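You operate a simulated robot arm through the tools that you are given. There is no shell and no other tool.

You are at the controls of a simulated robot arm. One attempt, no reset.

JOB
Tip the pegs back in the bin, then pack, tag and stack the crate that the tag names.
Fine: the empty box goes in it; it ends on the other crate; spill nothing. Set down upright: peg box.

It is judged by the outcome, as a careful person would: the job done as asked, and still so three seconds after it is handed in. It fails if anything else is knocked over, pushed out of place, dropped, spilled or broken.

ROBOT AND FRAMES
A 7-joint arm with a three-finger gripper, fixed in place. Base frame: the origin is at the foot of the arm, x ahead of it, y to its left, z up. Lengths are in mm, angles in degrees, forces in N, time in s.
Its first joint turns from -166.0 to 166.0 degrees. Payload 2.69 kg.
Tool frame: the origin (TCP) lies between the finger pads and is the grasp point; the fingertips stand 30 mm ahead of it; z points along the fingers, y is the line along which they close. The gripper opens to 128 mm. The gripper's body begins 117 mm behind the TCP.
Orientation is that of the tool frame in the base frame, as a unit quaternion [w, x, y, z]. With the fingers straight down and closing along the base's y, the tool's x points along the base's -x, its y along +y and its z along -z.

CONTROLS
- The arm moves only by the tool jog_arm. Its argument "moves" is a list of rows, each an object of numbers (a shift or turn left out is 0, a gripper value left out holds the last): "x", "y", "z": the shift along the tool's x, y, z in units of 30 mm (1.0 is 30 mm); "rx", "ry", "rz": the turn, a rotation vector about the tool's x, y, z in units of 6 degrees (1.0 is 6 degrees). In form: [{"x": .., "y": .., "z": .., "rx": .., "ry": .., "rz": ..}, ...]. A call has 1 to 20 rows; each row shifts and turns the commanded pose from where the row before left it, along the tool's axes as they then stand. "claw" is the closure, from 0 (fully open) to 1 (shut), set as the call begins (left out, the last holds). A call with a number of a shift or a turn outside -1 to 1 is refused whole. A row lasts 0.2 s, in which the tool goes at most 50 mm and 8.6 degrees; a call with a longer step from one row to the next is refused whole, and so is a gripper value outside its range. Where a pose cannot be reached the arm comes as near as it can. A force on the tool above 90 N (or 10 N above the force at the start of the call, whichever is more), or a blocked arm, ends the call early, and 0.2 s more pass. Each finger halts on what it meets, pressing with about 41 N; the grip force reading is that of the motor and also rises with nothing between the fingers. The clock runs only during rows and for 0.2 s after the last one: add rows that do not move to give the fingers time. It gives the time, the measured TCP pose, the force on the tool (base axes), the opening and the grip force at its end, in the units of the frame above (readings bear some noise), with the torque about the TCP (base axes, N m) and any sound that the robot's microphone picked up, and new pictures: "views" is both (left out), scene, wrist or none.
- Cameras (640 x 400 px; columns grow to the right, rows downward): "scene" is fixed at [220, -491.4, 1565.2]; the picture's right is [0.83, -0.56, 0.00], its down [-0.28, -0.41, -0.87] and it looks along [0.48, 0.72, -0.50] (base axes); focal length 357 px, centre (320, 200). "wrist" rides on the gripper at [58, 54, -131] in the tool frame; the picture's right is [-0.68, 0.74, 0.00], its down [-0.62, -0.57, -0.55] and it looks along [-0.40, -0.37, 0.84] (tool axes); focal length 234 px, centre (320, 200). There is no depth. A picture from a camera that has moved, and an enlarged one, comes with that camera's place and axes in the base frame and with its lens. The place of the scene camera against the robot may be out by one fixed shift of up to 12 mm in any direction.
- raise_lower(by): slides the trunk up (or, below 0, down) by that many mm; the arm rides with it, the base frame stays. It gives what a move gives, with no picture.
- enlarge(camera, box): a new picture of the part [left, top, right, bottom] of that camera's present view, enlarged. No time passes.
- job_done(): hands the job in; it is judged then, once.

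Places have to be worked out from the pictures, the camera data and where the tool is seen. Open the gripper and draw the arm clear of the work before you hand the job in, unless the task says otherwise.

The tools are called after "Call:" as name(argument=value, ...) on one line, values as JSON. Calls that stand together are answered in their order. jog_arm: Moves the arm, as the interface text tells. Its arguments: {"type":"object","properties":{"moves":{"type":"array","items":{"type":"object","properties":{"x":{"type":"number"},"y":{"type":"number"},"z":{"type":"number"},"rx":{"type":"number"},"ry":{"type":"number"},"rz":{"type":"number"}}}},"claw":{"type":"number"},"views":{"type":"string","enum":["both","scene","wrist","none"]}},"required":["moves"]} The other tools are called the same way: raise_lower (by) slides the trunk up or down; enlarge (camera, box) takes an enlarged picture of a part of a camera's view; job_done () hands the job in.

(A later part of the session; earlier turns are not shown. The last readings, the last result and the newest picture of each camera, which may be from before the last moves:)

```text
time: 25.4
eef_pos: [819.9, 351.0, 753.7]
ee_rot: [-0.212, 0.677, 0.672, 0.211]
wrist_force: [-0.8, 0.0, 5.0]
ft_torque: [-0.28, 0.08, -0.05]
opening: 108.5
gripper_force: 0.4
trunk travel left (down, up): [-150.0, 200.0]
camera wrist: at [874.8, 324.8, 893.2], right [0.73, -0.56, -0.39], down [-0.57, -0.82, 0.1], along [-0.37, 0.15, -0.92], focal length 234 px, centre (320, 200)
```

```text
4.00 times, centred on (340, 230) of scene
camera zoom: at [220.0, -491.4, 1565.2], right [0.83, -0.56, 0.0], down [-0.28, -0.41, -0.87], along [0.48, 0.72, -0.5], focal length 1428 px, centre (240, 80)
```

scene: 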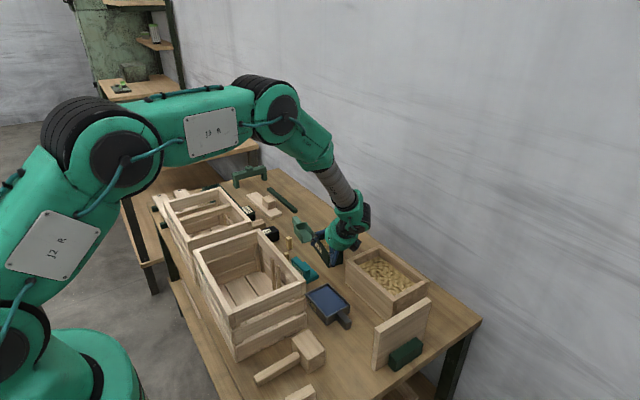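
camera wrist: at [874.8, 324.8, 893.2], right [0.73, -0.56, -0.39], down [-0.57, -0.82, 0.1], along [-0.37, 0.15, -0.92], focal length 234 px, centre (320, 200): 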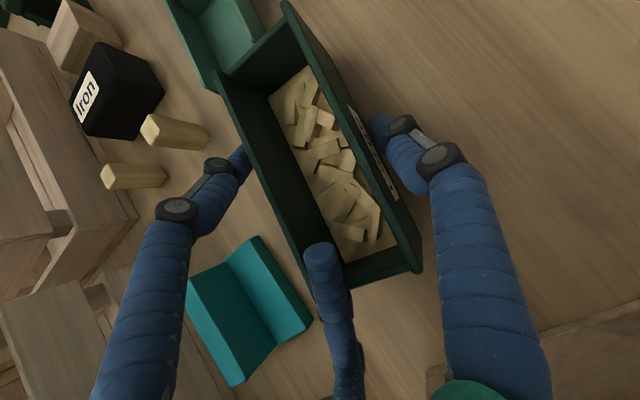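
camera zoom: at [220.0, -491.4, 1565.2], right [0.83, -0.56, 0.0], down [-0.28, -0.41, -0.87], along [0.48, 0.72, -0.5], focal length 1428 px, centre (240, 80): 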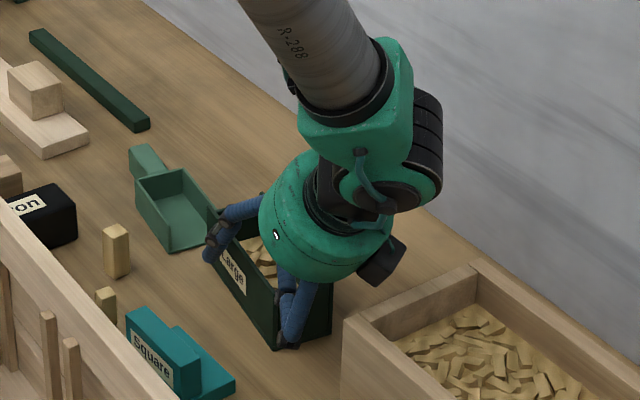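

The contact torque suggests a finger touching something about 56 mm toward −y, consistent with the leaned tool's third leg reaching low. I back straight up and check whether the opening recovers and the box stayed put.

Call:
jog_arm(moves=[{"x": 0.2, "z": -0.286}, {"x": 0.526, "z": -0.751}, {"x": 0.526, "z": -0.751}, {"x": 0.526, "z": -0.751}, {"x": 0.526, "z": -0.751}, {}], views="both")

Call:
enlarge(camera="wrist", box=[140, 80, 460, 280])

```text
time: 26.8
eef_pos: [822.0, 354.2, 879.5]
ee_rot: [-0.213, 0.676, 0.672, 0.214]
wrist_force: [0.4, 0.5, -0.1]
ft_torque: [-0.02, -0.03, 0.02]
opening: 89.6
gripper_force: 0.1
trunk travel left (down, up): [-150.0, 200.0]
camera wrist: at [875.8, 326.6, 1018.2], right [0.73, -0.56, -0.39], down [-0.57, -0.82, 0.1], along [-0.37, 0.15, -0.92], focal length 234 px, centre (320, 200)
```

scene: 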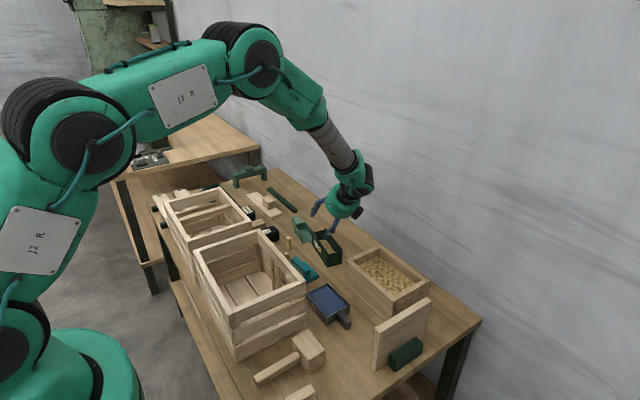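
wrist: 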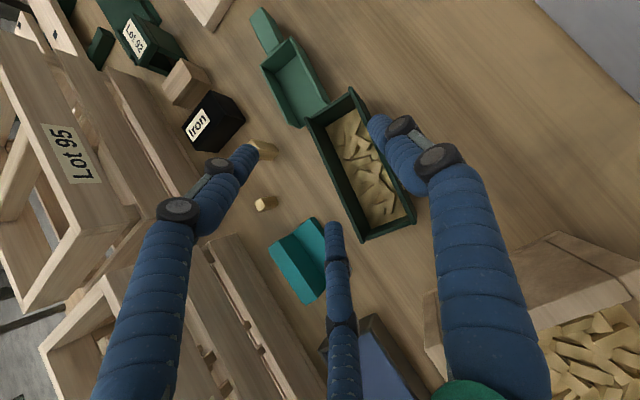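

```text
2.00 times, centred on (300, 180) of wrist
camera zoom: at [875.8, 326.6, 1018.2], right [0.73, -0.56, -0.39], down [-0.57, -0.82, 0.1], along [-0.37, 0.15, -0.92], focal length 468 px, centre (360, 240)
```

zoom: 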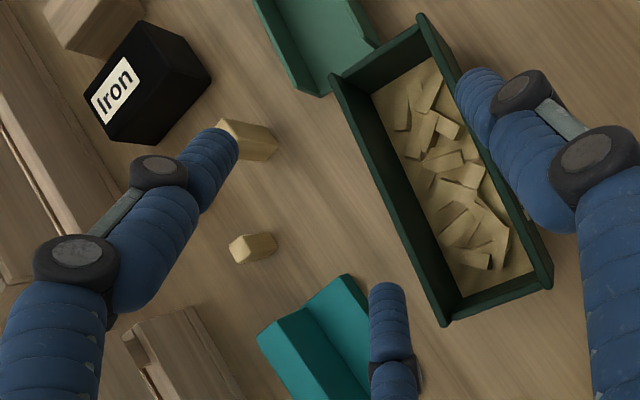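

The box got nudged: it now sits at about (834, 368) turned ~11° (still upright, pegs inside, clear of the scoop). The gripper evidently behaves like the three legs seen in the picture, so I'll untilt, align to the box, open fully and re-measure.

Call:
jog_arm(claw=0, moves=[{"ry": -0.972}, {"ry": -0.972}, {"ry": -0.972}, {"ry": -0.972}, {"ry": -0.972}, {"ry": -0.972}, {"rz": 0.89}, {"rz": 0.89}, {}], views="both")

Call:
enlarge(camera="wrist", box=[150, 0, 420, 200])

```text
time: 28.8
eef_pos: [821.5, 353.2, 877.6]
ee_rot: [0.0, 0.772, 0.635, -0.001]
wrist_force: [0.2, -0.6, -0.5]
ft_torque: [0.01, -0.02, -0.01]
opening: 127.9
gripper_force: 0.1
trunk travel left (down, up): [-150.0, 200.0]
camera wrist: at [885.7, 400.6, 1006.5], right [0.59, -0.81, 0.0], down [-0.67, -0.5, 0.55], along [-0.44, -0.33, -0.84], focal length 234 px, centre (320, 200)
```

scene: 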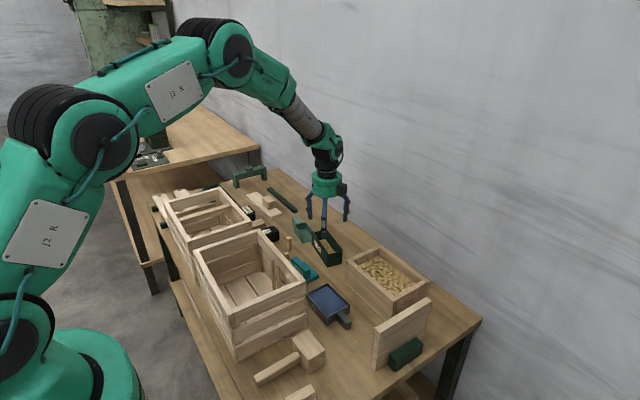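
wrist: 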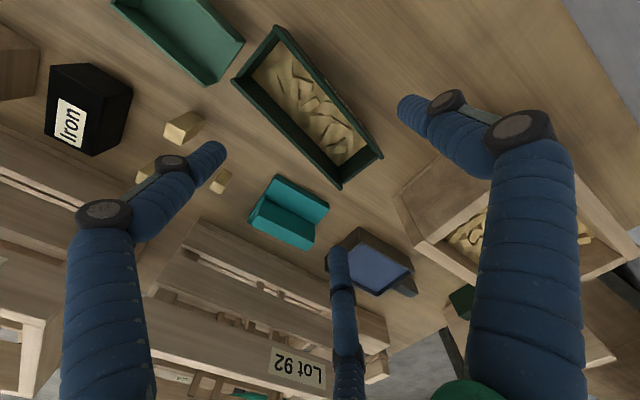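

```text
2.00 times, centred on (285, 100) of wrist
camera zoom: at [885.7, 400.6, 1006.5], right [0.59, -0.81, 0.0], down [-0.67, -0.5, 0.55], along [-0.44, -0.33, -0.84], focal length 468 px, centre (390, 400)
```

zoom: 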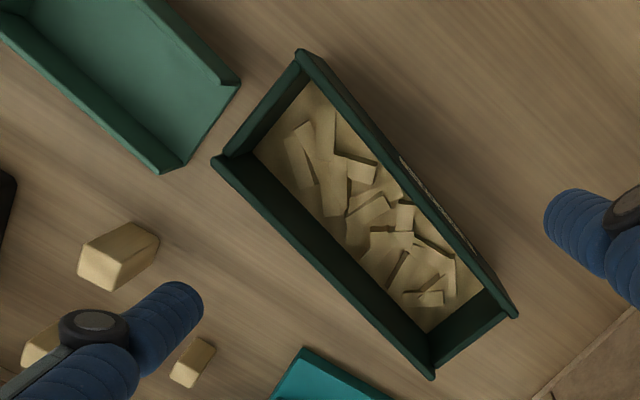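

Box centre now (836, 371), long axis turned ~11°, tool aligned. I shift so the box sits between the single finger and the opposing pair, lean 20°, and descend partway to check clearance.

Call:
jog_arm(claw=0, moves=[{"x": 0.663, "y": -0.18}, {"ry": 0.833}, {"ry": 0.833}, {"ry": 0.833}, {"ry": 0.833}, {"x": -0.318, "z": 0.874}, {"x": -0.23, "z": 0.63}, {}], views="both")

Call:
enlarge(camera="wrist", box=[180, 40, 440, 260])

Call:
enlarge(camera="scene", box=[270, 180, 390, 280])

```text
time: 30.6
eef_pos: [820.6, 371.7, 827.6]
ee_rot: [-0.109, 0.761, 0.626, 0.134]
wrist_force: [0.1, -1.2, 0.3]
ft_torque: [-0.01, 0.02, -0.01]
opening: 128.0
gripper_force: 0.0
trunk travel left (down, up): [-150.0, 200.0]
camera wrist: at [875.7, 373.0, 969.0], right [0.6, -0.77, -0.23], down [-0.7, -0.64, 0.31], along [-0.38, -0.02, -0.92], focal length 234 px, centre (320, 200)
```

scene: 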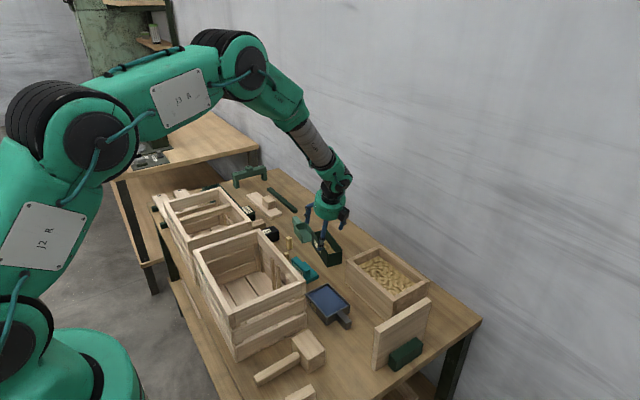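
wrist: 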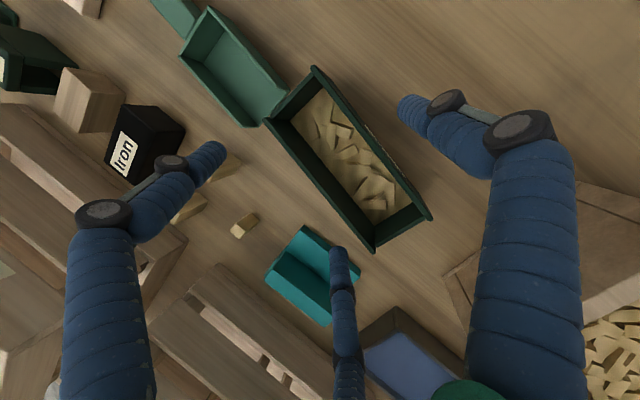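

```text
1.82 times, centred on (310, 150) of wrist
camera zoom: at [875.7, 373.0, 969.0], right [0.6, -0.77, -0.23], down [-0.7, -0.64, 0.31], along [-0.38, -0.02, -0.92], focal length 426 px, centre (338, 291)
```

zoom: 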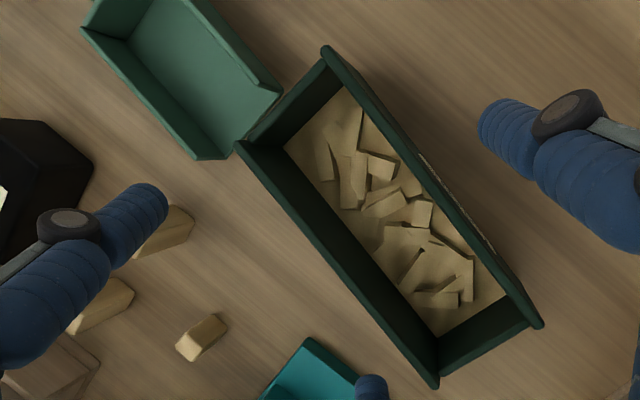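

```text
4.00 times, centred on (330, 230) of scene
camera zoom: at [220.0, -491.4, 1565.2], right [0.83, -0.56, 0.0], down [-0.28, -0.41, -0.87], along [0.48, 0.72, -0.5], focal length 1428 px, centre (280, 80)
```

zoom: 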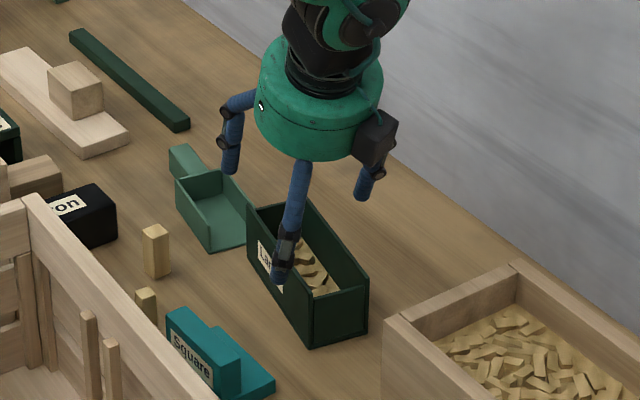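

Clearances look right: single finger beyond the back wall, pair beyond the front wall. I continue down to TCP z≈766.

Call:
jog_arm(moves=[{"x": -0.234, "z": 0.643}, {"x": -0.234, "z": 0.643}, {"x": -0.234, "z": 0.643}, {}], views="both")

Call:
enlarge(camera="scene", box=[270, 180, 390, 280])

```text
time: 31.6
eef_pos: [821.0, 373.9, 766.2]
ee_rot: [-0.11, 0.76, 0.626, 0.133]
wrist_force: [-0.3, 1.1, -0.2]
ft_torque: [0.0, 0.04, 0.01]
opening: 128.1
gripper_force: 0.0
trunk travel left (down, up): [-150.0, 200.0]
camera wrist: at [876.2, 373.9, 908.4], right [0.6, -0.77, -0.23], down [-0.7, -0.64, 0.3], along [-0.38, -0.02, -0.92], focal length 234 px, centre (320, 200)
```

scene: 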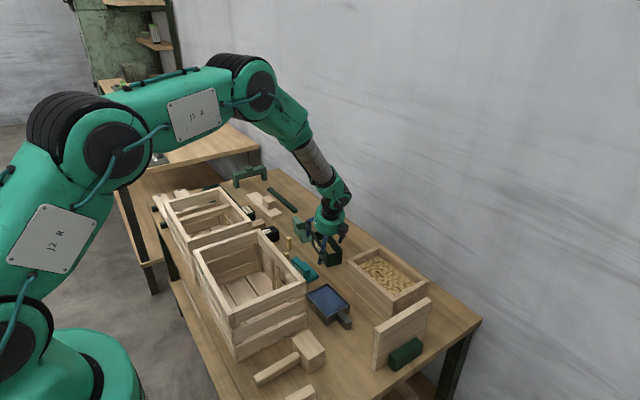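
wrist: 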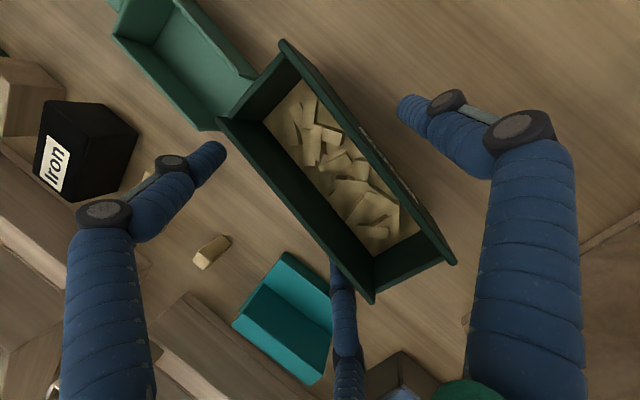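

```text
4.00 times, centred on (330, 230) of scene
camera zoom: at [220.0, -491.4, 1565.2], right [0.83, -0.56, 0.0], down [-0.28, -0.41, -0.87], along [0.48, 0.72, -0.5], focal length 1428 px, centre (280, 80)
```

zoom: 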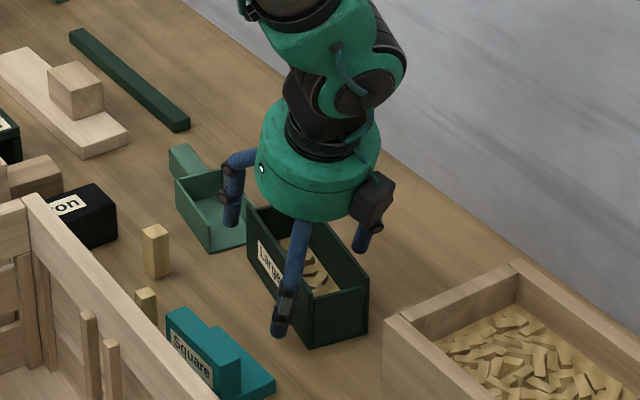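

No contact and the box is between the fingers. Now I close the gripper and wait.

Call:
jog_arm(claw=1, moves=[{}, {}, {}, {}], views="both")

Call:
enlarge(camera="scene", box=[270, 180, 390, 280])

```text
time: 32.6
eef_pos: [821.1, 373.9, 767.3]
ee_rot: [-0.111, 0.761, 0.625, 0.134]
wrist_force: [-0.2, -0.2, 1.8]
ft_torque: [-0.03, -0.16, 0.02]
opening: 83.4
gripper_force: 40.9
trunk travel left (down, up): [-150.0, 200.0]
camera wrist: at [876.0, 373.7, 908.9], right [0.6, -0.77, -0.23], down [-0.7, -0.64, 0.3], along [-0.38, -0.02, -0.92], focal length 234 px, centre (320, 200)
```

scene: 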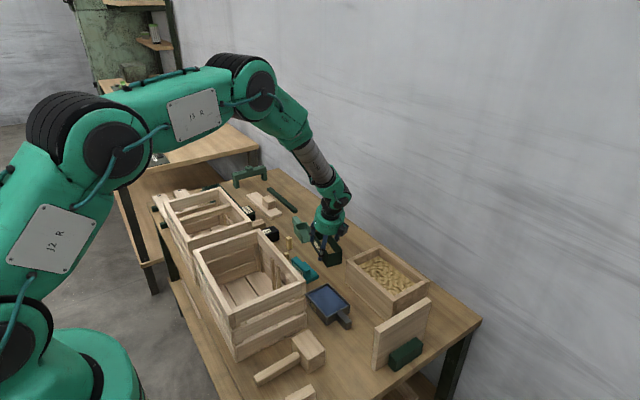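
wrist: 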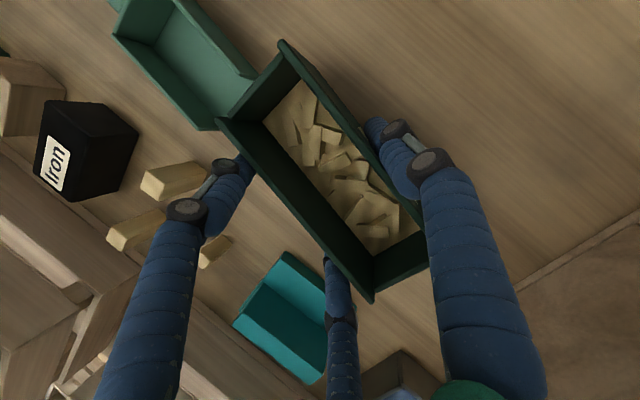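

```text
4.00 times, centred on (330, 230) of scene
camera zoom: at [220.0, -491.4, 1565.2], right [0.83, -0.56, 0.0], down [-0.28, -0.41, -0.87], along [0.48, 0.72, -0.5], focal length 1428 px, centre (280, 80)
```

zoom: 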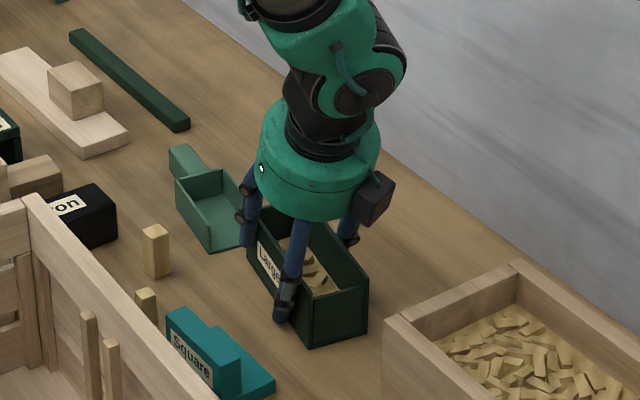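

Gripped: fingers stopped at 83 mm with full force and the box stayed put. Lifting straight up gently.

Call:
jog_arm(moves=[{"x": 0.06, "z": -0.16}, {"x": 0.12, "z": -0.32}, {"x": 0.2, "z": -0.55}, {"x": 0.22, "z": -0.6}, {"x": 0.22, "z": -0.6}, {"x": 0.22, "z": -0.6}, {"x": 0.22, "z": -0.6}, {"x": 0.22, "z": -0.6}, {"x": 0.22, "z": -0.6}, {"x": 0.12, "z": -0.32}, {"x": 0.06, "z": -0.16}, {}], views="both")

Call:
enlarge(camera="scene", box=[270, 150, 390, 260])

```text
time: 35.2
eef_pos: [821.2, 373.7, 930.3]
ee_rot: [-0.11, 0.76, 0.626, 0.133]
wrist_force: [1.2, -0.7, -1.9]
ft_torque: [0.01, 0.05, -0.03]
opening: 72.7
gripper_force: 41.0
trunk travel left (down, up): [-150.0, 200.0]
camera wrist: at [876.4, 374.1, 1072.3], right [0.6, -0.77, -0.23], down [-0.7, -0.64, 0.31], along [-0.38, -0.02, -0.92], focal length 234 px, centre (320, 200)
```

scene: 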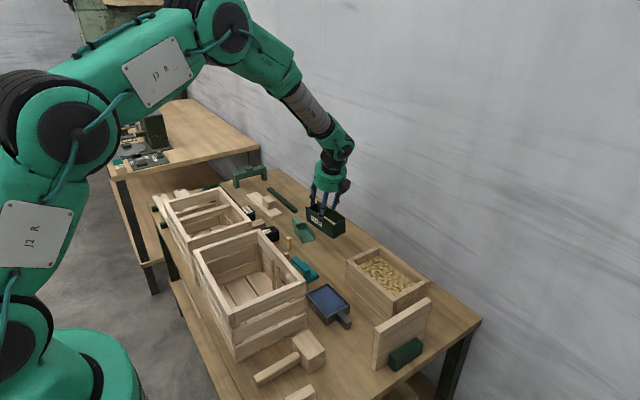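
wrist: 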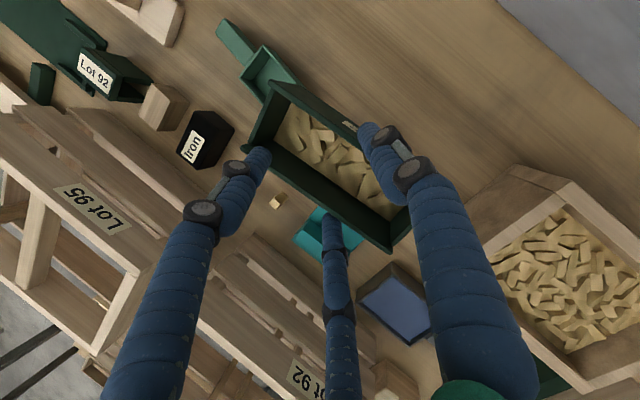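

```text
3.64 times, centred on (330, 205) of scene
camera zoom: at [220.0, -491.4, 1565.2], right [0.83, -0.56, 0.0], down [-0.28, -0.41, -0.87], along [0.48, 0.72, -0.5], focal length 1299 px, centre (284, 182)
```

zoom: 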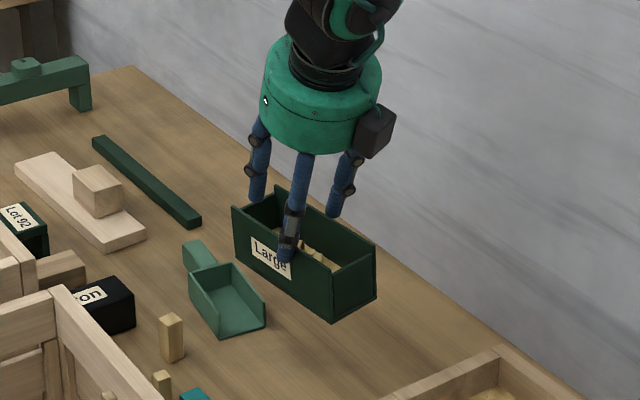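

Call:
enlarge(camera="wrist", box=[200, 60, 440, 260])

```text
2.00 times, centred on (320, 160) of wrist
camera zoom: at [876.4, 374.1, 1072.3], right [0.6, -0.77, -0.23], down [-0.7, -0.64, 0.31], along [-0.38, -0.02, -0.92], focal length 468 px, centre (320, 280)
```

zoom: 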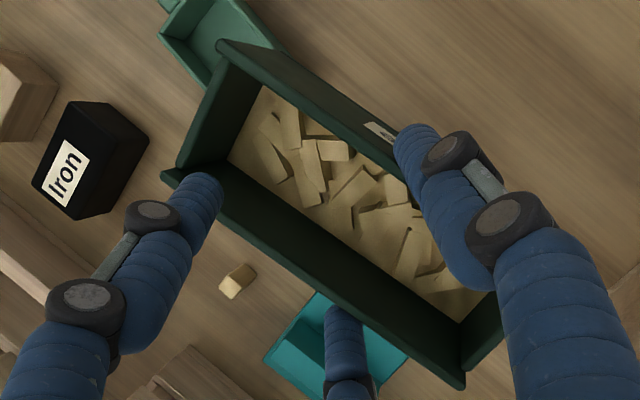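

The box slipped: one of the paired fingers (raised by the lean) is now above the rim and the box turned slightly. That's too weak for pouring, so I'll set it back down and regrasp with the tool vertical, moving 30 mm away from the scoop first.

Call:
jog_arm(moves=[{"x": -0.46, "y": 0.095, "z": -0.167}, {"x": -0.46, "y": 0.095, "z": -0.167}, {"x": -0.18, "z": 0.495}, {"x": -0.18, "z": 0.495}, {"x": -0.18, "z": 0.495}, {"x": -0.18, "z": 0.495}, {"x": -0.18, "z": 0.495}, {"x": -0.18, "z": 0.495}, {"x": -0.18, "z": 0.495}, {"x": -0.18, "z": 0.495}, {"x": -0.09, "z": 0.25}, {}], views="both")

Call:
enlarge(camera="scene", box=[270, 180, 390, 280])

Call:
enlarge(camera="wrist", box=[200, 60, 440, 260])

```text
time: 37.8
eef_pos: [821.4, 343.5, 802.3]
ee_rot: [-0.109, 0.76, 0.626, 0.137]
wrist_force: [4.3, 5.8, 44.3]
ft_torque: [-0.46, 0.61, -0.45]
opening: 74.1
gripper_force: 41.8
trunk travel left (down, up): [-150.0, 200.0]
camera wrist: at [876.7, 343.9, 943.6], right [0.6, -0.76, -0.23], down [-0.7, -0.64, 0.3], along [-0.38, -0.02, -0.93], focal length 234 px, centre (320, 200)
```

scene: 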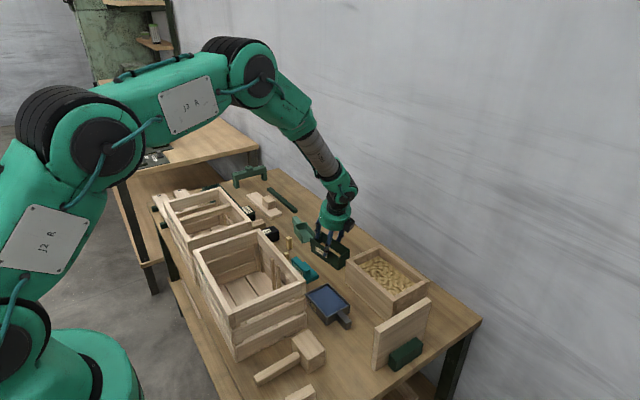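
wrist: 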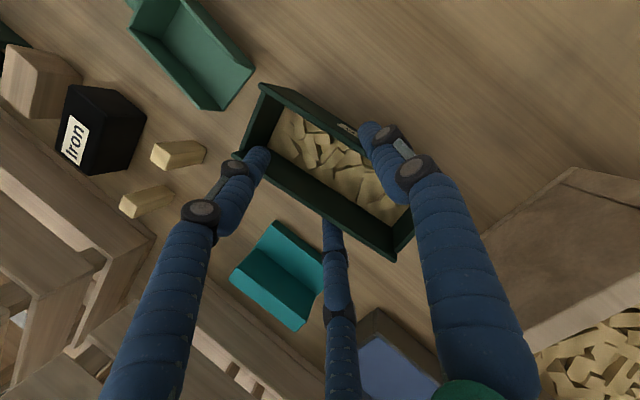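

```text
4.00 times, centred on (330, 230) of scene
camera zoom: at [220.0, -491.4, 1565.2], right [0.83, -0.56, 0.0], down [-0.28, -0.41, -0.87], along [0.48, 0.72, -0.5], focal length 1428 px, centre (280, 80)
```

zoom: 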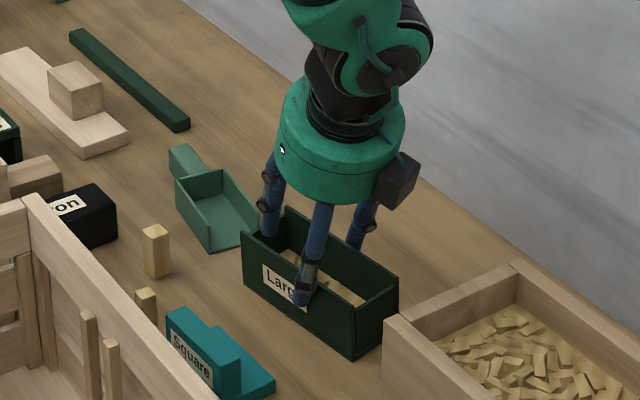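

```text
2.00 times, centred on (320, 160) of wrist
camera zoom: at [876.7, 343.9, 943.6], right [0.6, -0.76, -0.23], down [-0.7, -0.64, 0.3], along [-0.38, -0.02, -0.93], focal length 468 px, centre (320, 280)
```

zoom: 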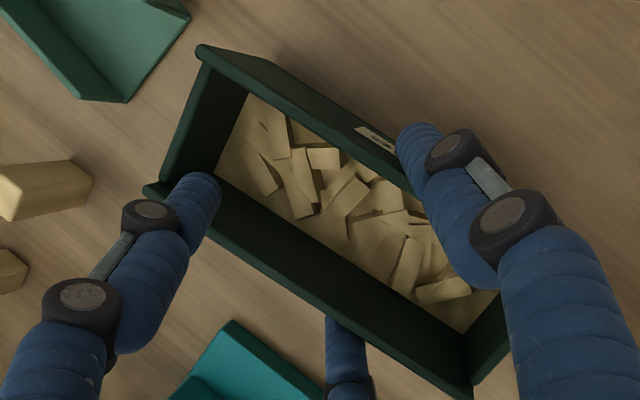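

The box is already on the table (it slid ~36 mm down in the grip). I ease up a few mm, open the fingers, then rise and look.

Call:
jog_arm(moves=[{"x": 0.05, "z": -0.125}, {"x": 0.05, "z": -0.125}, {}], views="none")

Call:
jog_arm(claw=0, moves=[{}, {}, {}, {"x": 0.18, "z": -0.495}, {"x": 0.342, "z": -0.94}, {"x": 0.342, "z": -0.94}, {"x": 0.342, "z": -0.94}, {"ry": -0.833}, {"ry": -0.833}, {"ry": -0.833}, {"ry": -0.833}, {}], views="both")

Call:
enlarge(camera="wrist", box=[180, 0, 440, 200])

```text
time: 38.6
eef_pos: [818.7, 343.3, 801.7]
ee_rot: [-0.111, 0.76, 0.627, 0.133]
wrist_force: [0.9, 0.4, -1.3]
ft_torque: [0.01, 0.04, -0.01]
opening: 71.9
gripper_force: 41.0
trunk travel left (down, up): [-150.0, 200.0]
```

```text
time: 41.2
eef_pos: [819.7, 343.3, 909.7]
ee_rot: [0.001, 0.772, 0.635, -0.001]
wrist_force: [-0.8, -0.5, -1.1]
ft_torque: [-0.01, 0.03, 0.01]
opening: 128.0
gripper_force: 0.0
trunk travel left (down, up): [-150.0, 200.0]
camera wrist: at [884.3, 392.4, 1039.2], right [0.59, -0.81, 0.0], down [-0.67, -0.49, 0.55], along [-0.44, -0.33, -0.84], focal length 234 px, centre (320, 200)
```

scene: 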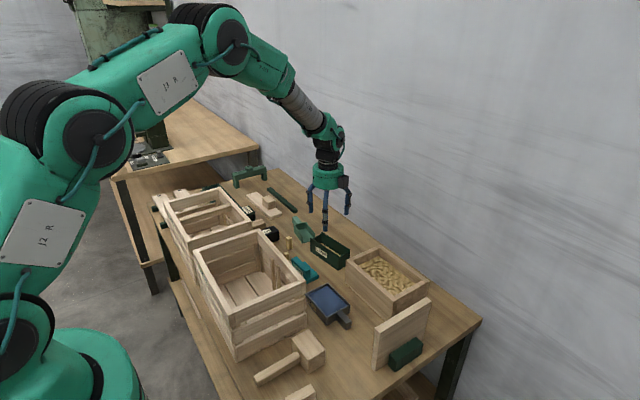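
wrist: 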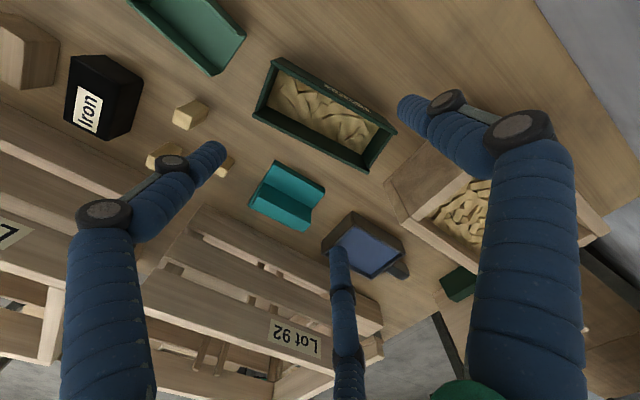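

```text
2.00 times, centred on (310, 100) of wrist
camera zoom: at [884.3, 392.4, 1039.2], right [0.59, -0.81, 0.0], down [-0.67, -0.49, 0.55], along [-0.44, -0.33, -0.84], focal length 468 px, centre (340, 400)
```

zoom: 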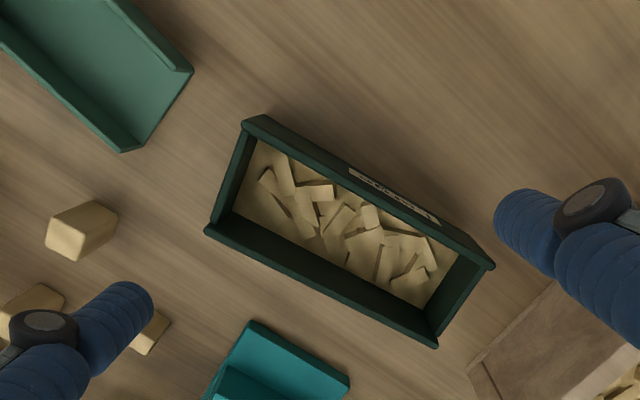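

Box is upright with its pegs at about (833, 346), turned ~9° the other way. I align the vertical tool to it and descend to TCP z≈757 for a deep grasp with all three fingers.

Call:
jog_arm(moves=[{"rz": -0.825}, {"rz": -0.825}, {"rz": -0.825}, {"rz": -0.825}, {"x": 0.02, "y": 0.118}, {"z": 0.85}, {"z": 0.85}, {"z": 0.85}, {}], views="both")

Call:
enlarge(camera="wrist", box=[180, 40, 440, 260])

```text
time: 43.2
eef_pos: [822.6, 342.8, 833.5]
ee_rot: [0.0, 0.651, 0.759, 0.0]
wrist_force: [0.4, -0.2, 0.2]
ft_torque: [-0.02, 0.0, 0.03]
opening: 127.9
gripper_force: 0.0
trunk travel left (down, up): [-150.0, 200.0]
camera wrist: at [868.0, 410.2, 963.2], right [0.83, -0.56, 0.0], down [-0.47, -0.69, 0.55], along [-0.31, -0.46, -0.84], focal length 234 px, centre (320, 200)
```

scene: 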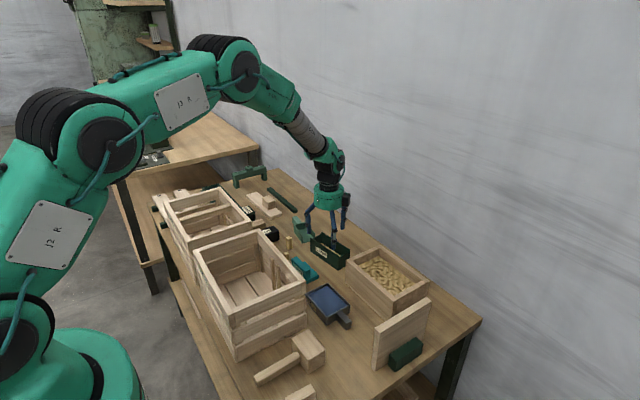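
wrist: 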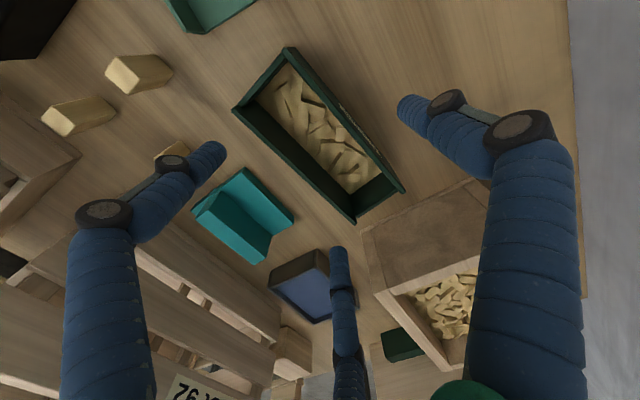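

```text
1.82 times, centred on (310, 150) of wrist
camera zoom: at [868.0, 410.2, 963.2], right [0.83, -0.56, 0.0], down [-0.47, -0.69, 0.55], along [-0.31, -0.46, -0.84], focal length 426 px, centre (338, 291)
```

zoom: 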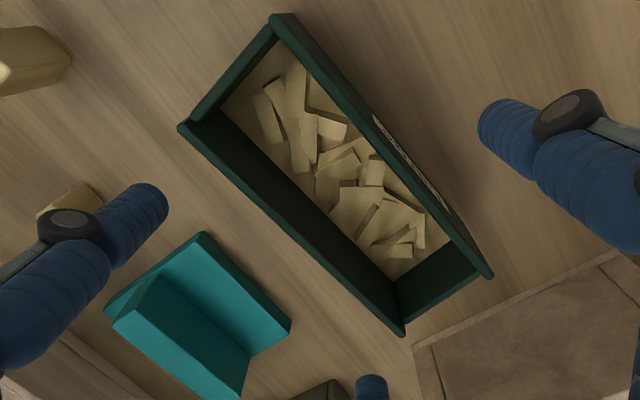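

Alignment is confirmed. Descending the last 76 mm.

Call:
jog_arm(moves=[{"z": 0.85}, {"z": 0.85}, {"z": 0.85}, {}], views="wrist")

```text
time: 44.2
eef_pos: [822.9, 345.2, 754.9]
ee_rot: [0.0, 0.652, 0.758, 0.001]
wrist_force: [0.3, 0.1, 0.4]
ft_torque: [0.02, 0.03, -0.01]
opening: 127.9
gripper_force: 0.1
trunk travel left (down, up): [-150.0, 200.0]
camera wrist: at [867.9, 411.5, 885.1], right [0.83, -0.56, 0.0], down [-0.47, -0.69, 0.55], along [-0.31, -0.46, -0.84], focal length 234 px, centre (320, 200)
```

wrist: 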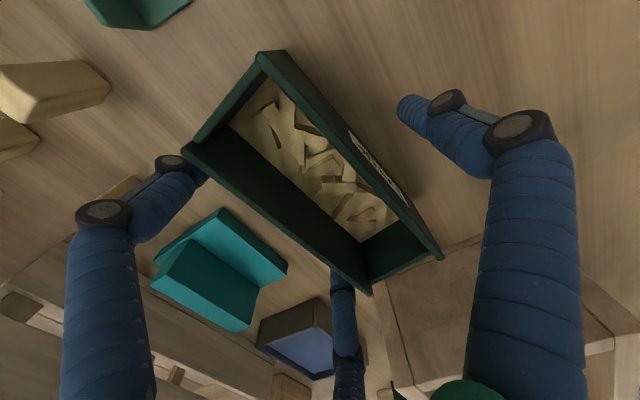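

Both paired fingers are outside the front wall and deep below the rim. Closing now.

Call:
jog_arm(claw=1, moves=[{}, {}, {}, {}, {}], views="both")

Call:
enlarge(camera="wrist", box=[180, 40, 440, 260])

```text
time: 45.4
eef_pos: [822.6, 343.0, 754.8]
ee_rot: [0.0, 0.651, 0.759, 0.0]
wrist_force: [0.9, 1.1, 1.4]
ft_torque: [0.03, -0.12, 0.01]
opening: 83.5
gripper_force: 41.0
trunk travel left (down, up): [-150.0, 200.0]
camera wrist: at [867.8, 411.4, 885.7], right [0.83, -0.56, 0.0], down [-0.47, -0.69, 0.55], along [-0.31, -0.46, -0.84], focal length 234 px, centre (320, 200)
```

scene: 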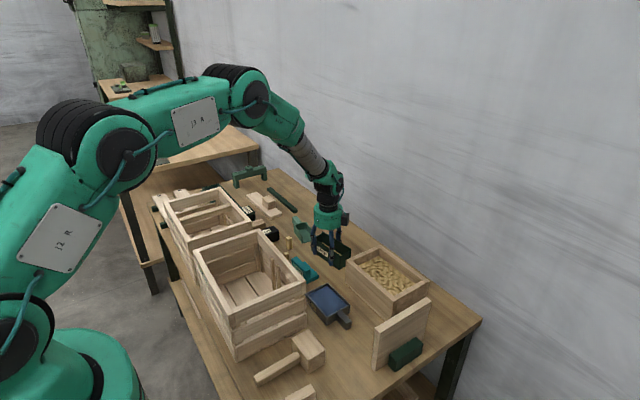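
wrist: 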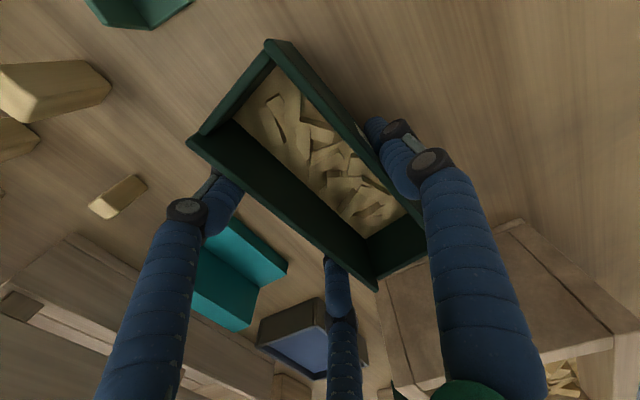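

```text
1.82 times, centred on (310, 150) of wrist
camera zoom: at [867.8, 411.4, 885.7], right [0.83, -0.56, 0.0], down [-0.47, -0.69, 0.55], along [-0.31, -0.46, -0.84], focal length 426 px, centre (338, 291)
```

zoom: 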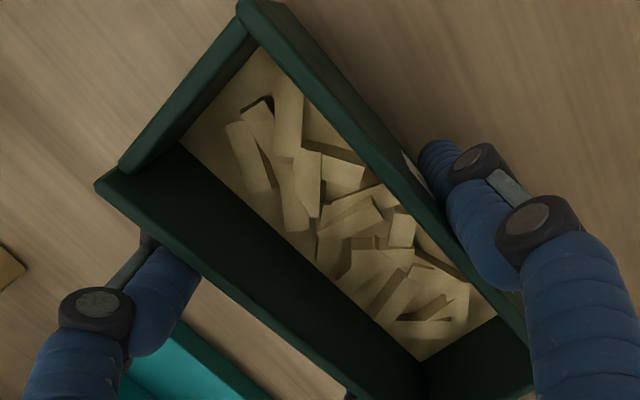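

All three fingers hold the box deep. Lifting slowly and checking for slip.

Call:
jog_arm(moves=[{"z": -0.1}, {"z": -0.2}, {"z": -0.3}, {"z": -0.4}, {"z": -0.4}, {"z": -0.4}, {"z": -0.2}, {}, {}], views="both")

Call:
enlarge(camera="scene", box=[270, 160, 390, 270])

```text
time: 47.4
eef_pos: [824.0, 345.9, 816.2]
ee_rot: [0.0, 0.651, 0.759, -0.001]
wrist_force: [-0.4, -0.1, -1.8]
ft_torque: [-0.02, 0.0, 0.01]
opening: 83.3
gripper_force: 40.5
trunk travel left (down, up): [-150.0, 200.0]
camera wrist: at [868.9, 412.8, 946.6], right [0.83, -0.56, 0.0], down [-0.47, -0.69, 0.55], along [-0.31, -0.46, -0.84], focal length 234 px, centre (320, 200)
```

scene: 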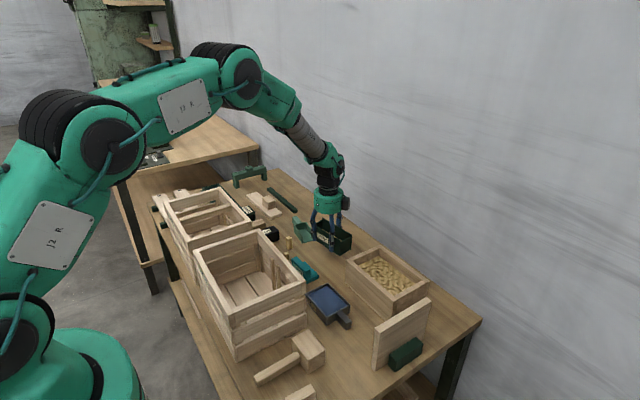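
wrist: 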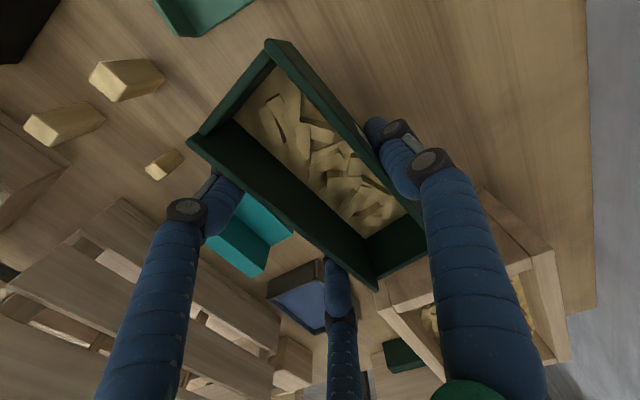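

```text
3.64 times, centred on (330, 215) of scene
camera zoom: at [220.0, -491.4, 1565.2], right [0.83, -0.56, 0.0], down [-0.28, -0.41, -0.87], along [0.48, 0.72, -0.5], focal length 1299 px, centre (284, 146)
```

zoom: 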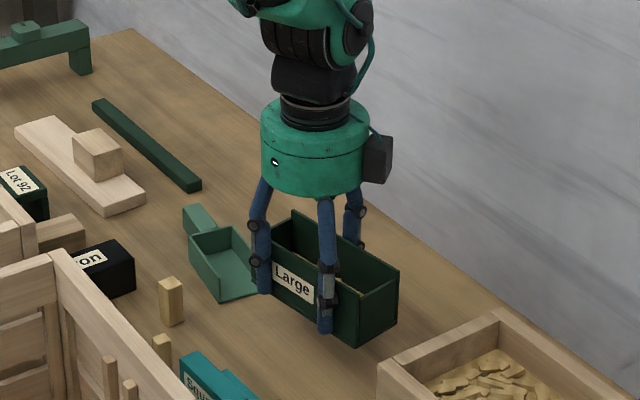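

Firm grip, box level with all pegs in. Now I raise to about z 945 and turn the wrist so the box will pour with the hand towards the robot.

Call:
jog_arm(moves=[{"z": -0.5}, {"z": -0.8}, {"z": -0.9}, {"z": -0.9}, {"z": -0.8}, {"z": -0.4}, {"rz": -0.5}, {"rz": -0.9}, {"rz": -0.9}, {"rz": -0.9}, {"rz": -0.9}, {"rz": -0.9}, {"rz": -0.9}, {"rz": -0.9}, {"rz": -0.9}, {"rz": -0.9}, {"rz": -0.9}, {"rz": -0.9}, {"rz": -0.9}, {"rz": -0.5}], views="none")

Call:
jog_arm(moves=[{"rz": -0.7}, {"rz": -0.9}, {"rz": -0.9}, {"rz": -0.9}, {}], views="both")

```text
time: 51.6
eef_pos: [823.7, 344.8, 945.5]
ee_rot: [0.0, 0.09, 0.996, 0.0]
wrist_force: [-0.3, -0.1, -2.1]
ft_torque: [-0.05, 0.02, -0.03]
opening: 83.6
gripper_force: 41.2
trunk travel left (down, up): [-150.0, 200.0]
```

```text
time: 52.8
eef_pos: [824.1, 345.0, 947.4]
ee_rot: [0.0, -0.087, 0.996, -0.001]
wrist_force: [0.1, -0.6, -1.8]
ft_torque: [-0.03, -0.01, 0.03]
opening: 83.5
gripper_force: 41.1
trunk travel left (down, up): [-150.0, 200.0]
camera wrist: at [757.6, 389.1, 1075.6], right [0.54, 0.84, 0.0], down [0.7, -0.45, 0.55], along [0.46, -0.3, -0.84], focal length 234 px, centre (320, 200)
```

scene: 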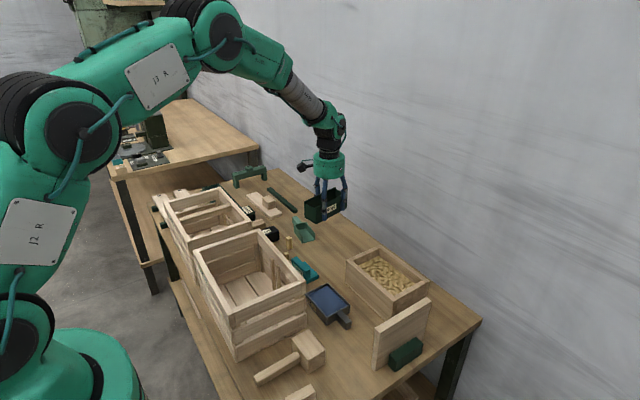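
wrist: 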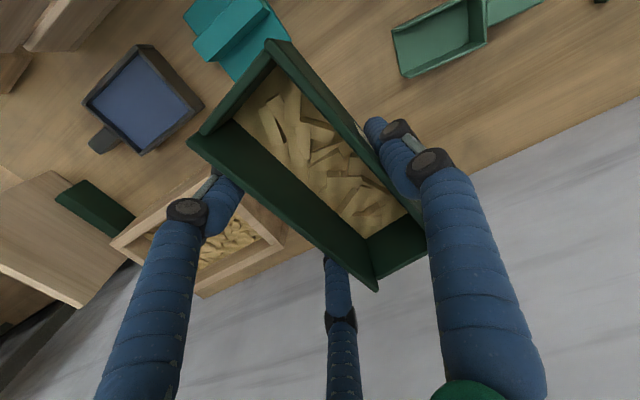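

The box is held level, long axis now pointing at the robot. I carry it over the bin centre (890, 97) at z≈950.

Call:
jog_arm(moves=[{"x": -0.03, "y": -0.3}, {"x": -0.05, "y": -0.6}, {"x": -0.07, "y": -0.8}, {"x": -0.07, "y": -0.8}, {"x": -0.07, "y": -0.8}, {"x": -0.07, "y": -0.8}, {"x": -0.07, "y": -0.8}, {"x": -0.07, "y": -0.8}, {"x": -0.07, "y": -0.8}, {"x": -0.07, "y": -0.8}, {"x": -0.06, "y": -0.7}, {"x": -0.03, "y": -0.32}, {}], views="both")

```text
time: 55.6
eef_pos: [889.0, 103.2, 945.1]
ee_rot: [0.0, -0.086, 0.996, 0.0]
wrist_force: [-0.4, 0.0, -1.3]
ft_torque: [-0.01, 0.02, 0.02]
opening: 83.7
gripper_force: 41.2
trunk travel left (down, up): [-150.0, 200.0]
camera wrist: at [823.1, 147.5, 1075.3], right [0.54, 0.84, 0.0], down [0.7, -0.45, 0.55], along [0.46, -0.3, -0.84], focal length 234 px, centre (320, 200)
```

scene: 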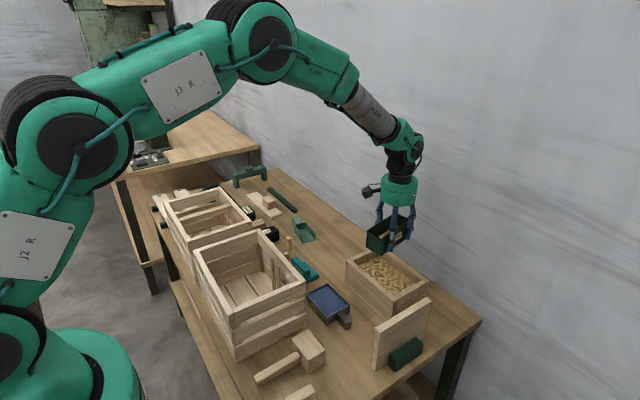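
wrist: 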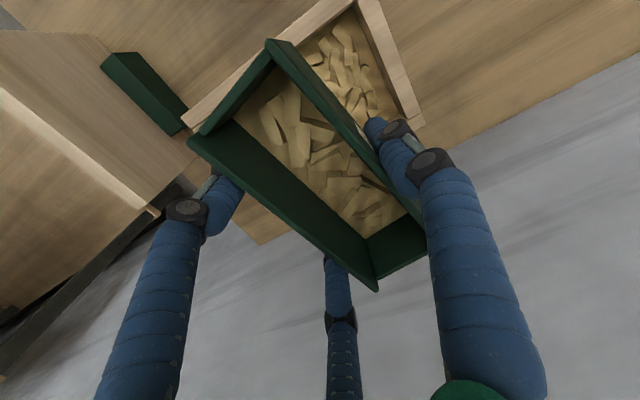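

Over the bin. I begin tilting slowly — first 24° — and check that the arm follows.

Call:
jog_arm(moves=[{"ry": -0.5}, {"ry": -0.7}, {"ry": -0.8}, {"ry": -0.8}, {"ry": -0.7}, {"ry": -0.5}, {}], views="both")

```text
time: 57.2
eef_pos: [888.4, 102.5, 945.7]
ee_rot: [0.208, -0.084, 0.974, 0.018]
wrist_force: [1.0, -0.5, -1.6]
ft_torque: [-0.03, 0.02, -0.02]
opening: 83.5
gripper_force: 41.2
trunk travel left (down, up): [-150.0, 200.0]
camera wrist: at [774.6, 139.1, 1040.5], right [0.48, 0.83, 0.28], down [0.43, -0.5, 0.75], along [0.76, -0.24, -0.6], focal length 234 px, centre (320, 200)
```

scene: 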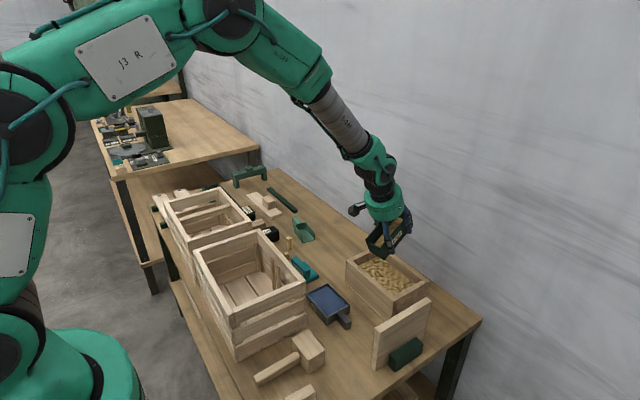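
wrist: 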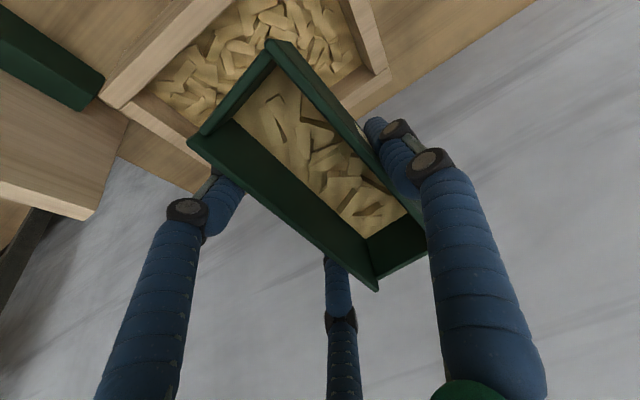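

The tilt follows well and the lower edge is over the bin. Continuing to about 60°.

Call:
jog_arm(moves=[{"ry": -0.6}, {"ry": -0.8}, {"ry": -0.8}, {"ry": -0.8}, {"ry": -0.8}, {"ry": -0.8}, {"ry": -0.8}, {"ry": -0.6}, {}], views="both")

```text
time: 59.2
eef_pos: [887.1, 108.3, 943.9]
ee_rot: [0.408, -0.084, 0.908, 0.047]
wrist_force: [-0.2, 0.6, -1.9]
ft_torque: [-0.08, -0.01, 0.0]
opening: 83.4
gripper_force: 41.4
out of reach, approached as far as the arm can: row 6, 7, 8
trunk travel left (down, up): [-150.0, 200.0]
camera wrist: at [742.5, 136.1, 987.1], right [0.3, 0.8, 0.52], down [0.11, -0.57, 0.82], along [0.95, -0.19, -0.26], focal length 234 px, centre (320, 200)
```

scene: 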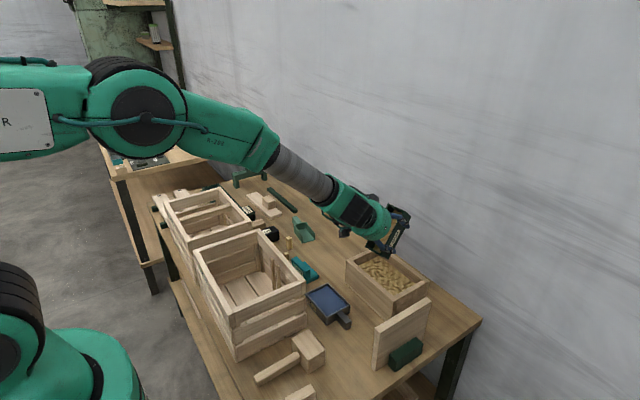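
wrist: 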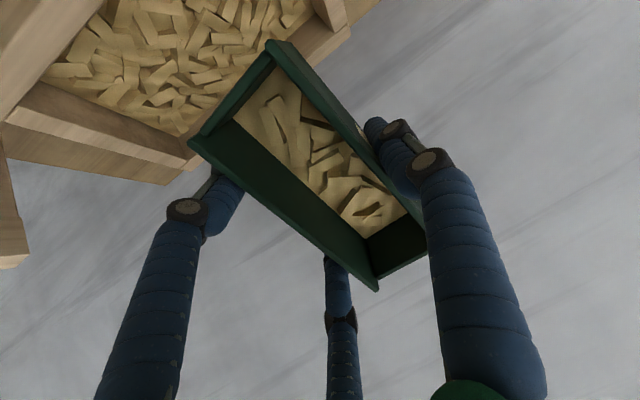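

The arm ran out of wrist range at ~48° this way (pegs haven't moved). I'll level the box again and use a sideways tilt instead, which the wrist can reach.

Call:
jog_arm(moves=[{"ry": 0.6}, {"ry": 0.8}, {"ry": 0.8}, {"ry": 0.8}, {"ry": 0.8}, {"ry": 0.8}, {"ry": 0.8}, {"ry": 0.6}, {"ry": 0.5}, {"ry": 0.7}, {"ry": 0.8}, {"ry": 0.8}, {"ry": 0.7}, {"ry": 0.5}, {}], views="wrist")

```text
time: 62.4
eef_pos: [886.4, 108.5, 943.6]
ee_rot: [-0.101, -0.097, 0.99, -0.001]
wrist_force: [-0.5, 0.1, -2.0]
ft_torque: [-0.02, -0.01, 0.01]
opening: 83.5
gripper_force: 40.6
trunk travel left (down, up): [-150.0, 200.0]
camera wrist: at [846.9, 154.5, 1083.9], right [0.51, 0.85, -0.12], down [0.81, -0.43, 0.4], along [0.29, -0.31, -0.91], focal length 234 px, centre (320, 200)
```

wrist: 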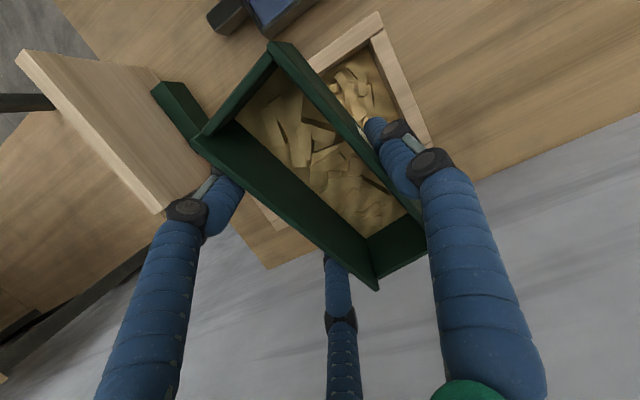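

Call:
jog_arm(moves=[{"ry": -0.97}, {"ry": -0.97}, {"z": -0.7}, {"rz": 0.6}, {"rz": 0.95}, {"rz": 0.95}, {"rz": 0.95}, {"rz": 0.95}, {"rz": 0.95}, {"rz": 0.95}, {"rz": 0.95}, {"rz": 0.95}, {"rz": 0.95}, {"rz": 0.95}, {"rz": 0.95}, {"rz": 0.95}, {"rz": 0.95}, {"rz": 0.95}, {"rz": 0.4}], views="both")

```text
time: 66.4
eef_pos: [885.8, 109.1, 965.0]
ee_rot: [-0.006, 0.608, 0.794, 0.005]
wrist_force: [-0.3, 0.7, -1.9]
ft_torque: [0.0, -0.01, 0.02]
opening: 83.0
gripper_force: 41.0
trunk travel left (down, up): [-150.0, 200.0]
camera wrist: at [924.0, 178.3, 1096.1], right [0.89, -0.46, -0.01], down [-0.38, -0.75, 0.54], along [-0.26, -0.47, -0.84], focal length 234 px, centre (320, 200)
```

scene: 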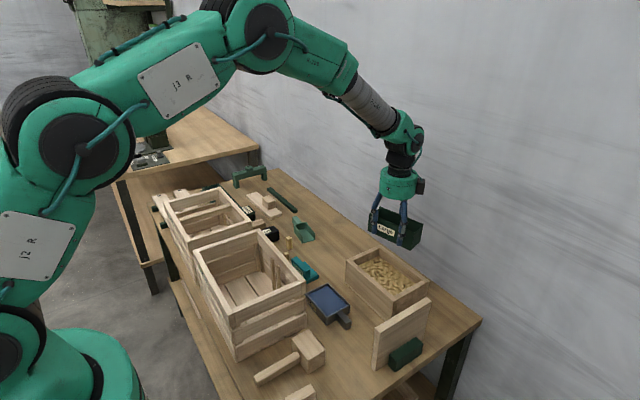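
wrist: 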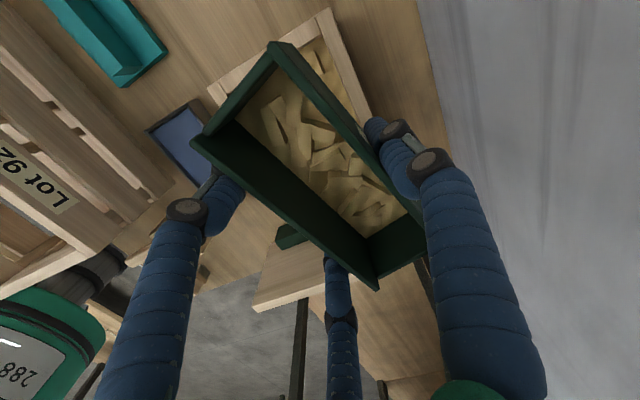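

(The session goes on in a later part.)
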